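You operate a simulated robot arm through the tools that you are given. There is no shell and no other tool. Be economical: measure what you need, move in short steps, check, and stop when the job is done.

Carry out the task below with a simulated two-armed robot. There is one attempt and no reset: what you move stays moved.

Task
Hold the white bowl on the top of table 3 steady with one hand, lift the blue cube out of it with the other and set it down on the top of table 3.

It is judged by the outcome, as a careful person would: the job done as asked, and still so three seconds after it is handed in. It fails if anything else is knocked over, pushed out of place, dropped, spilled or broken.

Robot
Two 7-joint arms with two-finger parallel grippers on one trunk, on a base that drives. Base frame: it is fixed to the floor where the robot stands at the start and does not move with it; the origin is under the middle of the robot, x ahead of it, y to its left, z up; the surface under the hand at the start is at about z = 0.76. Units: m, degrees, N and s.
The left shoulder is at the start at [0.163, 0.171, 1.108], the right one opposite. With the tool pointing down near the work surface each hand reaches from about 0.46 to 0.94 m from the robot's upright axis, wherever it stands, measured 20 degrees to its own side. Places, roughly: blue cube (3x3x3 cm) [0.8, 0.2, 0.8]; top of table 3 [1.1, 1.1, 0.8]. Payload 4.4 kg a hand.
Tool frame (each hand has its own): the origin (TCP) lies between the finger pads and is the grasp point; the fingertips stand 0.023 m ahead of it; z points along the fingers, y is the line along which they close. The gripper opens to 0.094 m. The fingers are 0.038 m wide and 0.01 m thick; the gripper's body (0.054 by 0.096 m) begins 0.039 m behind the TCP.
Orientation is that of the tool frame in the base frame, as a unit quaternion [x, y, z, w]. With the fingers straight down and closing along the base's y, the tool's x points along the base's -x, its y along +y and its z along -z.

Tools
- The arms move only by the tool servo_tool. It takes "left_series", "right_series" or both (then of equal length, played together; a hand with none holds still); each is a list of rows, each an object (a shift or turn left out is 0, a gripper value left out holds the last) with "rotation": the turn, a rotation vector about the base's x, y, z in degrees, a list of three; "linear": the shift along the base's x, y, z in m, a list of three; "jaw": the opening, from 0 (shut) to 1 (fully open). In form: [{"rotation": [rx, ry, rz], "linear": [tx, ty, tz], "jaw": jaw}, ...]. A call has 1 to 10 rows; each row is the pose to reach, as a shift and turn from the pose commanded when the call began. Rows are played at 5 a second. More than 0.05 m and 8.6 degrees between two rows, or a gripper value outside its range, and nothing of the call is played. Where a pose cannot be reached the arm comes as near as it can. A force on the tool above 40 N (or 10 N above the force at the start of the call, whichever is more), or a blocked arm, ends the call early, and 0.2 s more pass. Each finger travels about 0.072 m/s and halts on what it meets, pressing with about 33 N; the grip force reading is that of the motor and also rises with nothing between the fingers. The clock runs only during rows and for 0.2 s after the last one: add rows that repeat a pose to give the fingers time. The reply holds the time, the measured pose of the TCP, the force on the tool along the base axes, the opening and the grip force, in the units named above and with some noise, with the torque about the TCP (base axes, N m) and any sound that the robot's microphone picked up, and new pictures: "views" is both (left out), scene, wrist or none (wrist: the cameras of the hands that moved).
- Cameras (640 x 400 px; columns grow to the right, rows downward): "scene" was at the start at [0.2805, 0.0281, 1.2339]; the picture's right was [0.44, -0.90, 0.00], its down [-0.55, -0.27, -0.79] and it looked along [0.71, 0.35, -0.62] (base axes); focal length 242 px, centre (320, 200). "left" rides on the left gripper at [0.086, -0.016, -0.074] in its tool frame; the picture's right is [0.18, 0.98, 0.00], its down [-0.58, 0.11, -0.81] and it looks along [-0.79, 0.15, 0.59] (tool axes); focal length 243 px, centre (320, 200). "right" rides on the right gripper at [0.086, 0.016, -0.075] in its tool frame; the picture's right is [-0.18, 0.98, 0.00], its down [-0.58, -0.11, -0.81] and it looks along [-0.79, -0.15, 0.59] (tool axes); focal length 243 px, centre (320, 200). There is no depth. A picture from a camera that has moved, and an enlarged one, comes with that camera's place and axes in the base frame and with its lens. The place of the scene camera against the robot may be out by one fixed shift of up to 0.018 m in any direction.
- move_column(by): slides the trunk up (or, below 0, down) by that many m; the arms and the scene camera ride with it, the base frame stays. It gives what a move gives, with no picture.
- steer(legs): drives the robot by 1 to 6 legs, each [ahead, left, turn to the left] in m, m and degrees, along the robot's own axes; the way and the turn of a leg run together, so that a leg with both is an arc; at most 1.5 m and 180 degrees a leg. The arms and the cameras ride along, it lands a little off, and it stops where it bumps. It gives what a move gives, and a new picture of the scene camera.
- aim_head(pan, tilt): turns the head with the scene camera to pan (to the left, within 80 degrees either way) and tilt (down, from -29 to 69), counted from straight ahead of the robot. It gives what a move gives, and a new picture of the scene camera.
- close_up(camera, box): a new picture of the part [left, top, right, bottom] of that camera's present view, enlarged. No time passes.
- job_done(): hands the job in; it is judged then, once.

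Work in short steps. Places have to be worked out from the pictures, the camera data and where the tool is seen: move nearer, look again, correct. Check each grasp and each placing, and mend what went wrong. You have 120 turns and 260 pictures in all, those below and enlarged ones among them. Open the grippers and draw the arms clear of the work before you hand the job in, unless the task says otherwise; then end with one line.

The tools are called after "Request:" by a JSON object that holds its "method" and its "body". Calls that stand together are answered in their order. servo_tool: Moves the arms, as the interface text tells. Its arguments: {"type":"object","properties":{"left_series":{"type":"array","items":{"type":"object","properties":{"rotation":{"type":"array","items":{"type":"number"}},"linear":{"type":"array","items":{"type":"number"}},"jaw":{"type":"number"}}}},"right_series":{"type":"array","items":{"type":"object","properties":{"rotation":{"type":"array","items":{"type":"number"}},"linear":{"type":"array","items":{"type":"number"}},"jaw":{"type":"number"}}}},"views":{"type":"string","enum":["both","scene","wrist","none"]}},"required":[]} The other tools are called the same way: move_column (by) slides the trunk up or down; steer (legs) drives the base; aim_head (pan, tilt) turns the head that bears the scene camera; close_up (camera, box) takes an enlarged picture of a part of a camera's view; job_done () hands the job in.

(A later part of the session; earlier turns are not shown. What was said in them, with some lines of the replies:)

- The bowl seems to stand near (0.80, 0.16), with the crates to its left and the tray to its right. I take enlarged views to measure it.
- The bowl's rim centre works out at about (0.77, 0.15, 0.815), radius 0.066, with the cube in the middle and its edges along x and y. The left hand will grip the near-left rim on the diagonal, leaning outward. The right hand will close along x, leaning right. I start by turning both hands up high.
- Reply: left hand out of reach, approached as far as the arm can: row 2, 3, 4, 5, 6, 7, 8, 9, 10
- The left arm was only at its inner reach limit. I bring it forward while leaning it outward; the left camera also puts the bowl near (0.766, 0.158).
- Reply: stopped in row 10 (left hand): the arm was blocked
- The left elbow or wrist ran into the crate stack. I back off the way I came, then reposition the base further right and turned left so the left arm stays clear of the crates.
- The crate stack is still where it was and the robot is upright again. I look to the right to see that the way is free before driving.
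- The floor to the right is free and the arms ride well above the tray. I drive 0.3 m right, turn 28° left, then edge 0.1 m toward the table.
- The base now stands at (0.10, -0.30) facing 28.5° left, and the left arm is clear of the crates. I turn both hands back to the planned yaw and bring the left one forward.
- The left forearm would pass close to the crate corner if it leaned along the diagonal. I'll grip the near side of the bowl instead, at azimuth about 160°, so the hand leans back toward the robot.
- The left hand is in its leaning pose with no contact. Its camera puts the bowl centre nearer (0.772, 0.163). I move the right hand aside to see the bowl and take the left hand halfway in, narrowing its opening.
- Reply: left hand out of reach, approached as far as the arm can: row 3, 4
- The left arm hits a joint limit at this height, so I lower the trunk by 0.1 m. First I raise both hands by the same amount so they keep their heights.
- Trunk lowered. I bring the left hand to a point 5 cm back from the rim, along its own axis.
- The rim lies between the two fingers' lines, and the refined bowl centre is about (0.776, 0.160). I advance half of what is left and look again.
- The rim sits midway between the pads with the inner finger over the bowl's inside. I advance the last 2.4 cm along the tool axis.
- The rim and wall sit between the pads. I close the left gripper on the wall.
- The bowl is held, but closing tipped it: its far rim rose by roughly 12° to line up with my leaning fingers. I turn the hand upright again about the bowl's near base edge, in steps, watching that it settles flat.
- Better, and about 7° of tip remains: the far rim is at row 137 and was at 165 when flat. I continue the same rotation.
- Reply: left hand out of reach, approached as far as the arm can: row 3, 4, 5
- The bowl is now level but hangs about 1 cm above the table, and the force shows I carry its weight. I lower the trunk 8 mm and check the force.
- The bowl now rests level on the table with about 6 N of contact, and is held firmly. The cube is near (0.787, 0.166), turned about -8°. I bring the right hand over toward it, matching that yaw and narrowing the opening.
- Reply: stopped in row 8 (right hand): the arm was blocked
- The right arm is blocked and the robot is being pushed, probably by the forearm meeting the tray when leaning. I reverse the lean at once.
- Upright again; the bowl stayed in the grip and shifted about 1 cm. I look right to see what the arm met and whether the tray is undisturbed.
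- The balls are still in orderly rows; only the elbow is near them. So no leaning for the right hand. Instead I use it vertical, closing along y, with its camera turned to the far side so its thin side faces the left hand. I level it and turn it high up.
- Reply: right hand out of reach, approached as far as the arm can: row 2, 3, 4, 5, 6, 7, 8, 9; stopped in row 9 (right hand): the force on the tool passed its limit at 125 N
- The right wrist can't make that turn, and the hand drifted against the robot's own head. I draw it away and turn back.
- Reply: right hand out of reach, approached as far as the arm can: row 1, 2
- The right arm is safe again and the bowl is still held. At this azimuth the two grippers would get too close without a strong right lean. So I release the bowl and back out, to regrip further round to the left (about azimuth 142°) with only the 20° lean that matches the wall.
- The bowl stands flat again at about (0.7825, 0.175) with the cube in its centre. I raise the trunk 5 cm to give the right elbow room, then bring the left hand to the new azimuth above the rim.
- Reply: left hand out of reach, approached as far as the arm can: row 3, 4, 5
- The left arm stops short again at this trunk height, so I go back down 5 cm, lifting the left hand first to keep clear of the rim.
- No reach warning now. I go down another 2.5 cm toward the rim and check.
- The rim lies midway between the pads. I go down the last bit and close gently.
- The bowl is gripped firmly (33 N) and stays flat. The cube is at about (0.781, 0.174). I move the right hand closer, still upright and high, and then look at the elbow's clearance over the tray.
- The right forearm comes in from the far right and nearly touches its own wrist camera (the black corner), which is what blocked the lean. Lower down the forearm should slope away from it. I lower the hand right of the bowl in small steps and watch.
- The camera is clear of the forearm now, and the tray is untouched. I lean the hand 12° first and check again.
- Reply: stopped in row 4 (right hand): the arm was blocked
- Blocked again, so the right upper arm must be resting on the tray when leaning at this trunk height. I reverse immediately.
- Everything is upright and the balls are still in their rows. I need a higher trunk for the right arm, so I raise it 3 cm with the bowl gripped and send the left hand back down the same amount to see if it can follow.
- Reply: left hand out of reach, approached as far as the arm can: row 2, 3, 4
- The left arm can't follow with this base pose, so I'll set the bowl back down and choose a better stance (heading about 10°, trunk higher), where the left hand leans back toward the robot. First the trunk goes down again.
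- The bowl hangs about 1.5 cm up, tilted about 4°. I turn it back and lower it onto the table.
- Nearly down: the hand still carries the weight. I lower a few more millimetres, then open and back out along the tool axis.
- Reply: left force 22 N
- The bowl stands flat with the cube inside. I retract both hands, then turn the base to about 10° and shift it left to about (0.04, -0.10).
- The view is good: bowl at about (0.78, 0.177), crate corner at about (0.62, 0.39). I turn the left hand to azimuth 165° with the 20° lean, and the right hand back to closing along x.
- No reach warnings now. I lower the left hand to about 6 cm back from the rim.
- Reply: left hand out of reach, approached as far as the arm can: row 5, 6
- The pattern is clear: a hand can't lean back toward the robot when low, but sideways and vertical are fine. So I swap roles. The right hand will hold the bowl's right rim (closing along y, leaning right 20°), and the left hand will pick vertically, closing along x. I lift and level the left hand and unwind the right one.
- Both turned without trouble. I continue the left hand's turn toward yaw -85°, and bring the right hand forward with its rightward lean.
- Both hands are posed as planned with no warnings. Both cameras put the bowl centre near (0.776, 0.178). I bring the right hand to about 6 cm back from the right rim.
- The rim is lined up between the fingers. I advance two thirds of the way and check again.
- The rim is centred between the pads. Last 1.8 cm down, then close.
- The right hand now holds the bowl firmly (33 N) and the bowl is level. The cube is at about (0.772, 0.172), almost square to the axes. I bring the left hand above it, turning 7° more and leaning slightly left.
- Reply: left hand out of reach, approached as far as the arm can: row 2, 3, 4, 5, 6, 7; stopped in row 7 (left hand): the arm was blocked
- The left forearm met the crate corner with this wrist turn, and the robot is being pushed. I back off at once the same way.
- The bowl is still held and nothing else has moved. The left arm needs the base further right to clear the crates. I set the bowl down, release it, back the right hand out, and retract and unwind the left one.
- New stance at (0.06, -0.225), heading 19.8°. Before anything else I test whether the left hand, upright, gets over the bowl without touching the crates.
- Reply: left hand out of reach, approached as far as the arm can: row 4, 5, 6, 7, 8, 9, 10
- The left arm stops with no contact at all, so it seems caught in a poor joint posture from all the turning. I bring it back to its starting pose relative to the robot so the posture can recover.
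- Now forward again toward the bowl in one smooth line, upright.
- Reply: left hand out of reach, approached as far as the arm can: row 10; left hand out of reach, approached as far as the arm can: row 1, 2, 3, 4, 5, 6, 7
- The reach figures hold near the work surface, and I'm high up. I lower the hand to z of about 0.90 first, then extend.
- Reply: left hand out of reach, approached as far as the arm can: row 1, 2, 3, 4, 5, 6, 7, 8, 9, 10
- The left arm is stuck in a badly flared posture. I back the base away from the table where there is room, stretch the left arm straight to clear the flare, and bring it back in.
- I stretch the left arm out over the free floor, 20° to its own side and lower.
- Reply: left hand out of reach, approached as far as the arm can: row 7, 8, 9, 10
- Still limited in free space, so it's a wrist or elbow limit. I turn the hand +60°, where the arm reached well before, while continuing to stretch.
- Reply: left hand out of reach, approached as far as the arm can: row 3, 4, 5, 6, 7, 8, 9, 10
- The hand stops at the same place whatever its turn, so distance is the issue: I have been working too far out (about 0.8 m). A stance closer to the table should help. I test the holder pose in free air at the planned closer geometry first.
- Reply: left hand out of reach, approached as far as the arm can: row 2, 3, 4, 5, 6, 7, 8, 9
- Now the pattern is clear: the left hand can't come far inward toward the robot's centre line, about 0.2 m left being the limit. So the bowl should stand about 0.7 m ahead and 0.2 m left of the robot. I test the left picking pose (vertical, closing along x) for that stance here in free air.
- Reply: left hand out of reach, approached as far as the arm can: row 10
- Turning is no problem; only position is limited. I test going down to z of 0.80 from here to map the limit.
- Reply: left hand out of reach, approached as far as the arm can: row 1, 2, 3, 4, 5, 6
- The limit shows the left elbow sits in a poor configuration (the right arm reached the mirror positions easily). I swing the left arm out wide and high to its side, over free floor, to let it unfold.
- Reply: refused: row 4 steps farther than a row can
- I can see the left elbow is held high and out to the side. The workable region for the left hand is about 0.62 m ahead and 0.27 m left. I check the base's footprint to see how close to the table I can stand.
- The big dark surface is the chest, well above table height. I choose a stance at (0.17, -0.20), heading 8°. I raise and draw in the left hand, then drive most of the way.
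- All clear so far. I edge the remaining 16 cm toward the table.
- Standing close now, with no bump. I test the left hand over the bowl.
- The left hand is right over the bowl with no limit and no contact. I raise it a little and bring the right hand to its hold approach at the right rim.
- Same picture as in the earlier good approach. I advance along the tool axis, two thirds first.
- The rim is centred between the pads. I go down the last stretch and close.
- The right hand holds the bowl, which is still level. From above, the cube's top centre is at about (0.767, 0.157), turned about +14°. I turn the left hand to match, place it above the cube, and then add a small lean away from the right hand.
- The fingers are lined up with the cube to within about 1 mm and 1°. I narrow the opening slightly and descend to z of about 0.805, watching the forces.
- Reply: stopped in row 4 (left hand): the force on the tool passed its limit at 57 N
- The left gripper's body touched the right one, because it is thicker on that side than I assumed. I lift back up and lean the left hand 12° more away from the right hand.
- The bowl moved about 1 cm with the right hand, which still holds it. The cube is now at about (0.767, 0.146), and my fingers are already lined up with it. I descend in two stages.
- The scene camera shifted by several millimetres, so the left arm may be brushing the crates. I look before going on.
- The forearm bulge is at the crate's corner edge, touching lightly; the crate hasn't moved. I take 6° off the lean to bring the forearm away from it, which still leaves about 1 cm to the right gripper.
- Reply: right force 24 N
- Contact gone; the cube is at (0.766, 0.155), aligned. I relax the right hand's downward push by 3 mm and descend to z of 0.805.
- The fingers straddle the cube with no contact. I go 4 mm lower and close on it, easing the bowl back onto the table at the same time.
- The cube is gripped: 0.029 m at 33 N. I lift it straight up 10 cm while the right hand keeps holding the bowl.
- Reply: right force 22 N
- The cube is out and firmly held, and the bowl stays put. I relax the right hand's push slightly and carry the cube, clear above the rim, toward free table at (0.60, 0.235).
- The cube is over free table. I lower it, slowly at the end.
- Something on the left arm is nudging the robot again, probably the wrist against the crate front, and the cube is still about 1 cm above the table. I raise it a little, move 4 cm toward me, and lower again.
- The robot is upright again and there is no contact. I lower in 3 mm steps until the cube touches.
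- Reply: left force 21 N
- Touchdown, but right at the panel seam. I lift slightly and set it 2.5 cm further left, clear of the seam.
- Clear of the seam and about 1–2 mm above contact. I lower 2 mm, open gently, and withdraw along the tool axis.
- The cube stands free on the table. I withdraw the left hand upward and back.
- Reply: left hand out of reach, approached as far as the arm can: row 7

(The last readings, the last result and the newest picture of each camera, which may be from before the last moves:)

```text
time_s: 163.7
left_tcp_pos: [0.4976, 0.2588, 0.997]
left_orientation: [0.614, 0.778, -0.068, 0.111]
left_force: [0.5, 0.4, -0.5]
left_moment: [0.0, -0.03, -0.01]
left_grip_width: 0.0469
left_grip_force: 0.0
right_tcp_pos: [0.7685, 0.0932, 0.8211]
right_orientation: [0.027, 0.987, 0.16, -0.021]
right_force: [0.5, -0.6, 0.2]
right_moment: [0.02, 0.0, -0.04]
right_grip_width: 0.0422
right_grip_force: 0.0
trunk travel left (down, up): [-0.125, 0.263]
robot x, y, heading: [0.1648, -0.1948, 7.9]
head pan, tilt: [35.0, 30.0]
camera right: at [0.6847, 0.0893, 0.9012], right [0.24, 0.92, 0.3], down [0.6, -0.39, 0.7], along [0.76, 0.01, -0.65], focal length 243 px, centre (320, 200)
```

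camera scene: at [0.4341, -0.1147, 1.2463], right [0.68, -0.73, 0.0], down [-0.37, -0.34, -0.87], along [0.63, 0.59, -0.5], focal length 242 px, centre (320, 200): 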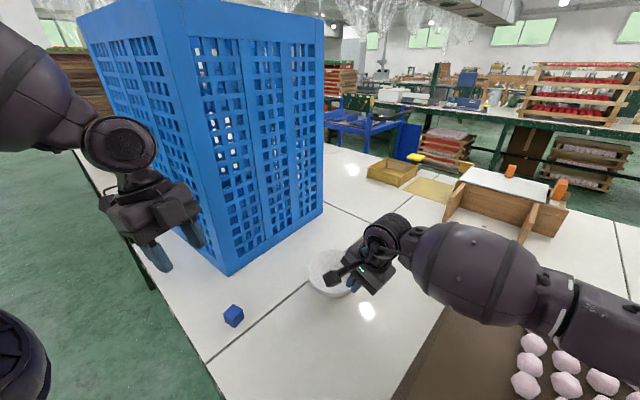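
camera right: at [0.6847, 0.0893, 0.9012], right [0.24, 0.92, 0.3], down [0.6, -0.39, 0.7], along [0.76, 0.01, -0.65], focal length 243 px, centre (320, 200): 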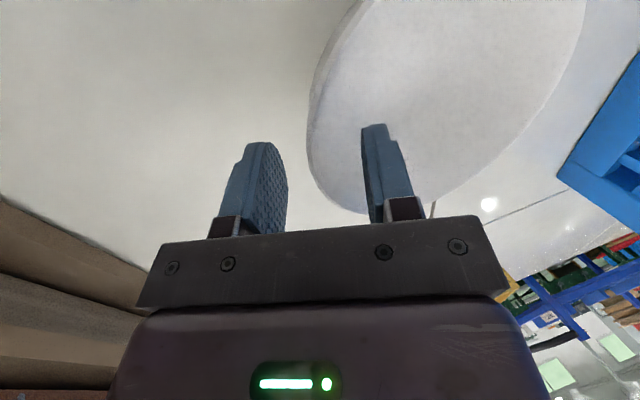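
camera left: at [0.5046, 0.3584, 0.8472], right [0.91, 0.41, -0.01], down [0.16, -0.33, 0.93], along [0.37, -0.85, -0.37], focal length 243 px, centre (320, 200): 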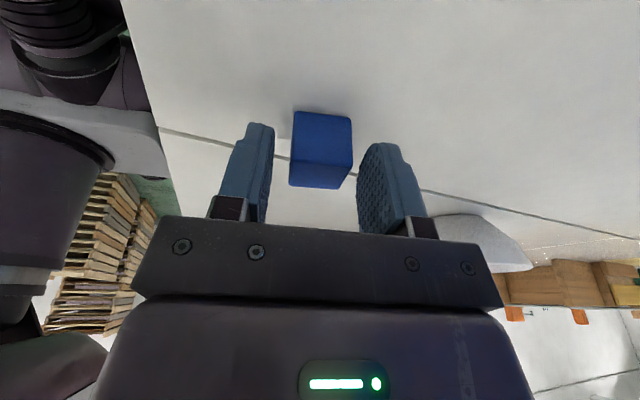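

The cube sits on the table and the bowl is released. I draw the right hand out along its axis and up, clear of the work.

Request:
{"method": "servo_tool", "body": {"right_series": [{"linear": [0.001, -0.006, 0.018]}, {"linear": [0.002, -0.013, 0.038]}, {"linear": [0.002, -0.024, 0.068]}, {"linear": [-0.005, -0.035, 0.1]}, {"linear": [-0.025, -0.05, 0.135]}, {"linear": [-0.045, -0.07, 0.165]}, {"linear": [-0.065, -0.1, 0.19]}, {"linear": [-0.07, -0.13, 0.21]}, {"linear": [-0.07, -0.15, 0.23]}, {"linear": [-0.07, -0.15, 0.23]}], "views": "none"}}

Request:
{"method": "aim_head", "body": {"pan": 15, "tilt": 38}}

Request:
{"method": "close_up", "body": {"camera": "scene", "box": [80, 130, 340, 310]}}

```text
time_s: 165.9
left_tcp_pos: [0.498, 0.2595, 0.997]
left_orientation: [0.614, 0.779, -0.067, 0.111]
left_force: [0.0, -0.8, 0.3]
left_moment: [0.01, -0.02, 0.02]
left_grip_width: 0.0468
left_grip_force: 0.0
right_tcp_pos: [0.6958, -0.0564, 1.0496]
right_orientation: [0.027, 0.987, 0.16, -0.022]
right_force: [0.3, -0.2, -0.7]
right_moment: [0.02, -0.01, -0.01]
right_grip_width: 0.0424
right_grip_force: 0.0
trunk travel left (down, up): [-0.125, 0.263]
robot x, y, heading: [0.1651, -0.1949, 7.6]
head pan, tilt: [35.0, 30.0]
```

```text
time_s: 166.7
left_tcp_pos: [0.4981, 0.2579, 0.9975]
left_orientation: [0.613, 0.779, -0.067, 0.111]
left_force: [-0.1, -0.8, -0.4]
left_moment: [0.02, -0.01, -0.01]
left_grip_width: 0.0469
left_grip_force: 0.0
right_tcp_pos: [0.6964, -0.0567, 1.0517]
right_orientation: [0.026, 0.986, 0.16, -0.022]
right_force: [-1.1, -1.1, -0.2]
right_moment: [-0.02, 0.01, 0.01]
right_grip_width: 0.0423
right_grip_force: 0.0
trunk travel left (down, up): [-0.125, 0.263]
robot x, y, heading: [0.1662, -0.1947, 8.0]
head pan, tilt: [15.0, 38.0]
camera scene: at [0.4478, -0.1425, 1.2339], right [0.39, -0.92, 0.0], down [-0.57, -0.24, -0.79], along [0.73, 0.31, -0.62], focal length 242 px, centre (320, 200)
```

scene: 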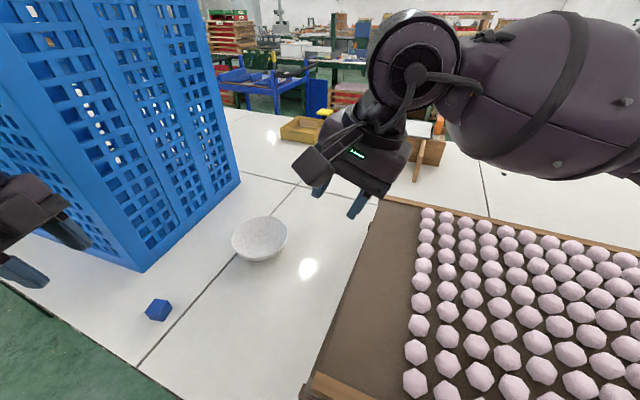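

```text
2.22 times, centred on (210, 220) of scene
camera zoom: at [0.4478, -0.1425, 1.2339], right [0.39, -0.92, 0.0], down [-0.57, -0.24, -0.79], along [0.73, 0.31, -0.62], focal length 538 px, centre (564, 156)
```

zoom: 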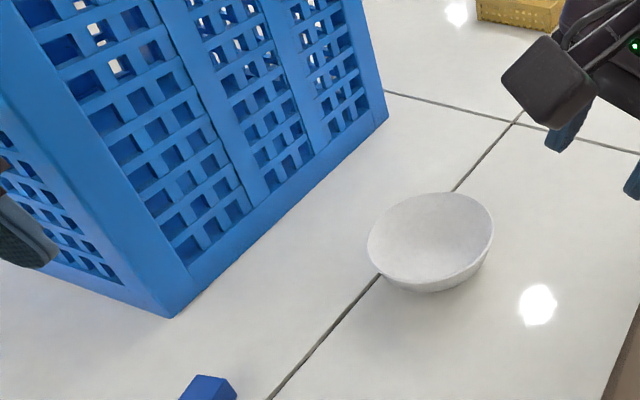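

The bowl stands upright and empty, the cube lies flat on the table, and the crates and balls are in place. I open both grippers fully and hand in.

Request:
{"method": "servo_tool", "body": {"left_series": [{"jaw": 1.0}, {"jaw": 1.0}, {"jaw": 1.0}], "right_series": [{"jaw": 1.0}, {"jaw": 1.0}, {"jaw": 1.0}], "views": "none"}}

Request:
{"method": "job_done", "body": {}}

```text
time_s: 167.5
left_tcp_pos: [0.4982, 0.2589, 0.9969]
left_orientation: [0.614, 0.778, -0.067, 0.111]
left_force: [-0.7, -0.4, 0.1]
left_moment: [-0.04, 0.04, 0.0]
left_grip_width: 0.094
left_grip_force: 0.1
right_tcp_pos: [0.6964, -0.0567, 1.05]
right_orientation: [0.026, 0.987, 0.16, -0.022]
right_force: [-0.5, -0.8, -0.2]
right_moment: [0.03, 0.03, -0.02]
right_grip_width: 0.0941
right_grip_force: 0.0
trunk travel left (down, up): [-0.125, 0.263]
robot x, y, heading: [0.1673, -0.1998, 7.9]
head pan, tilt: [15.0, 38.0]
```

```text
The job is handed in.
```

The right hand held the bowl while the left lifted out the blue cube and set it on table 3. The bowl stands upright and empty, about 1–2 cm from where it started. In earlier attempts the arms pressed against the blue crates and possibly the ball tray, but neither looked moved afterwards.
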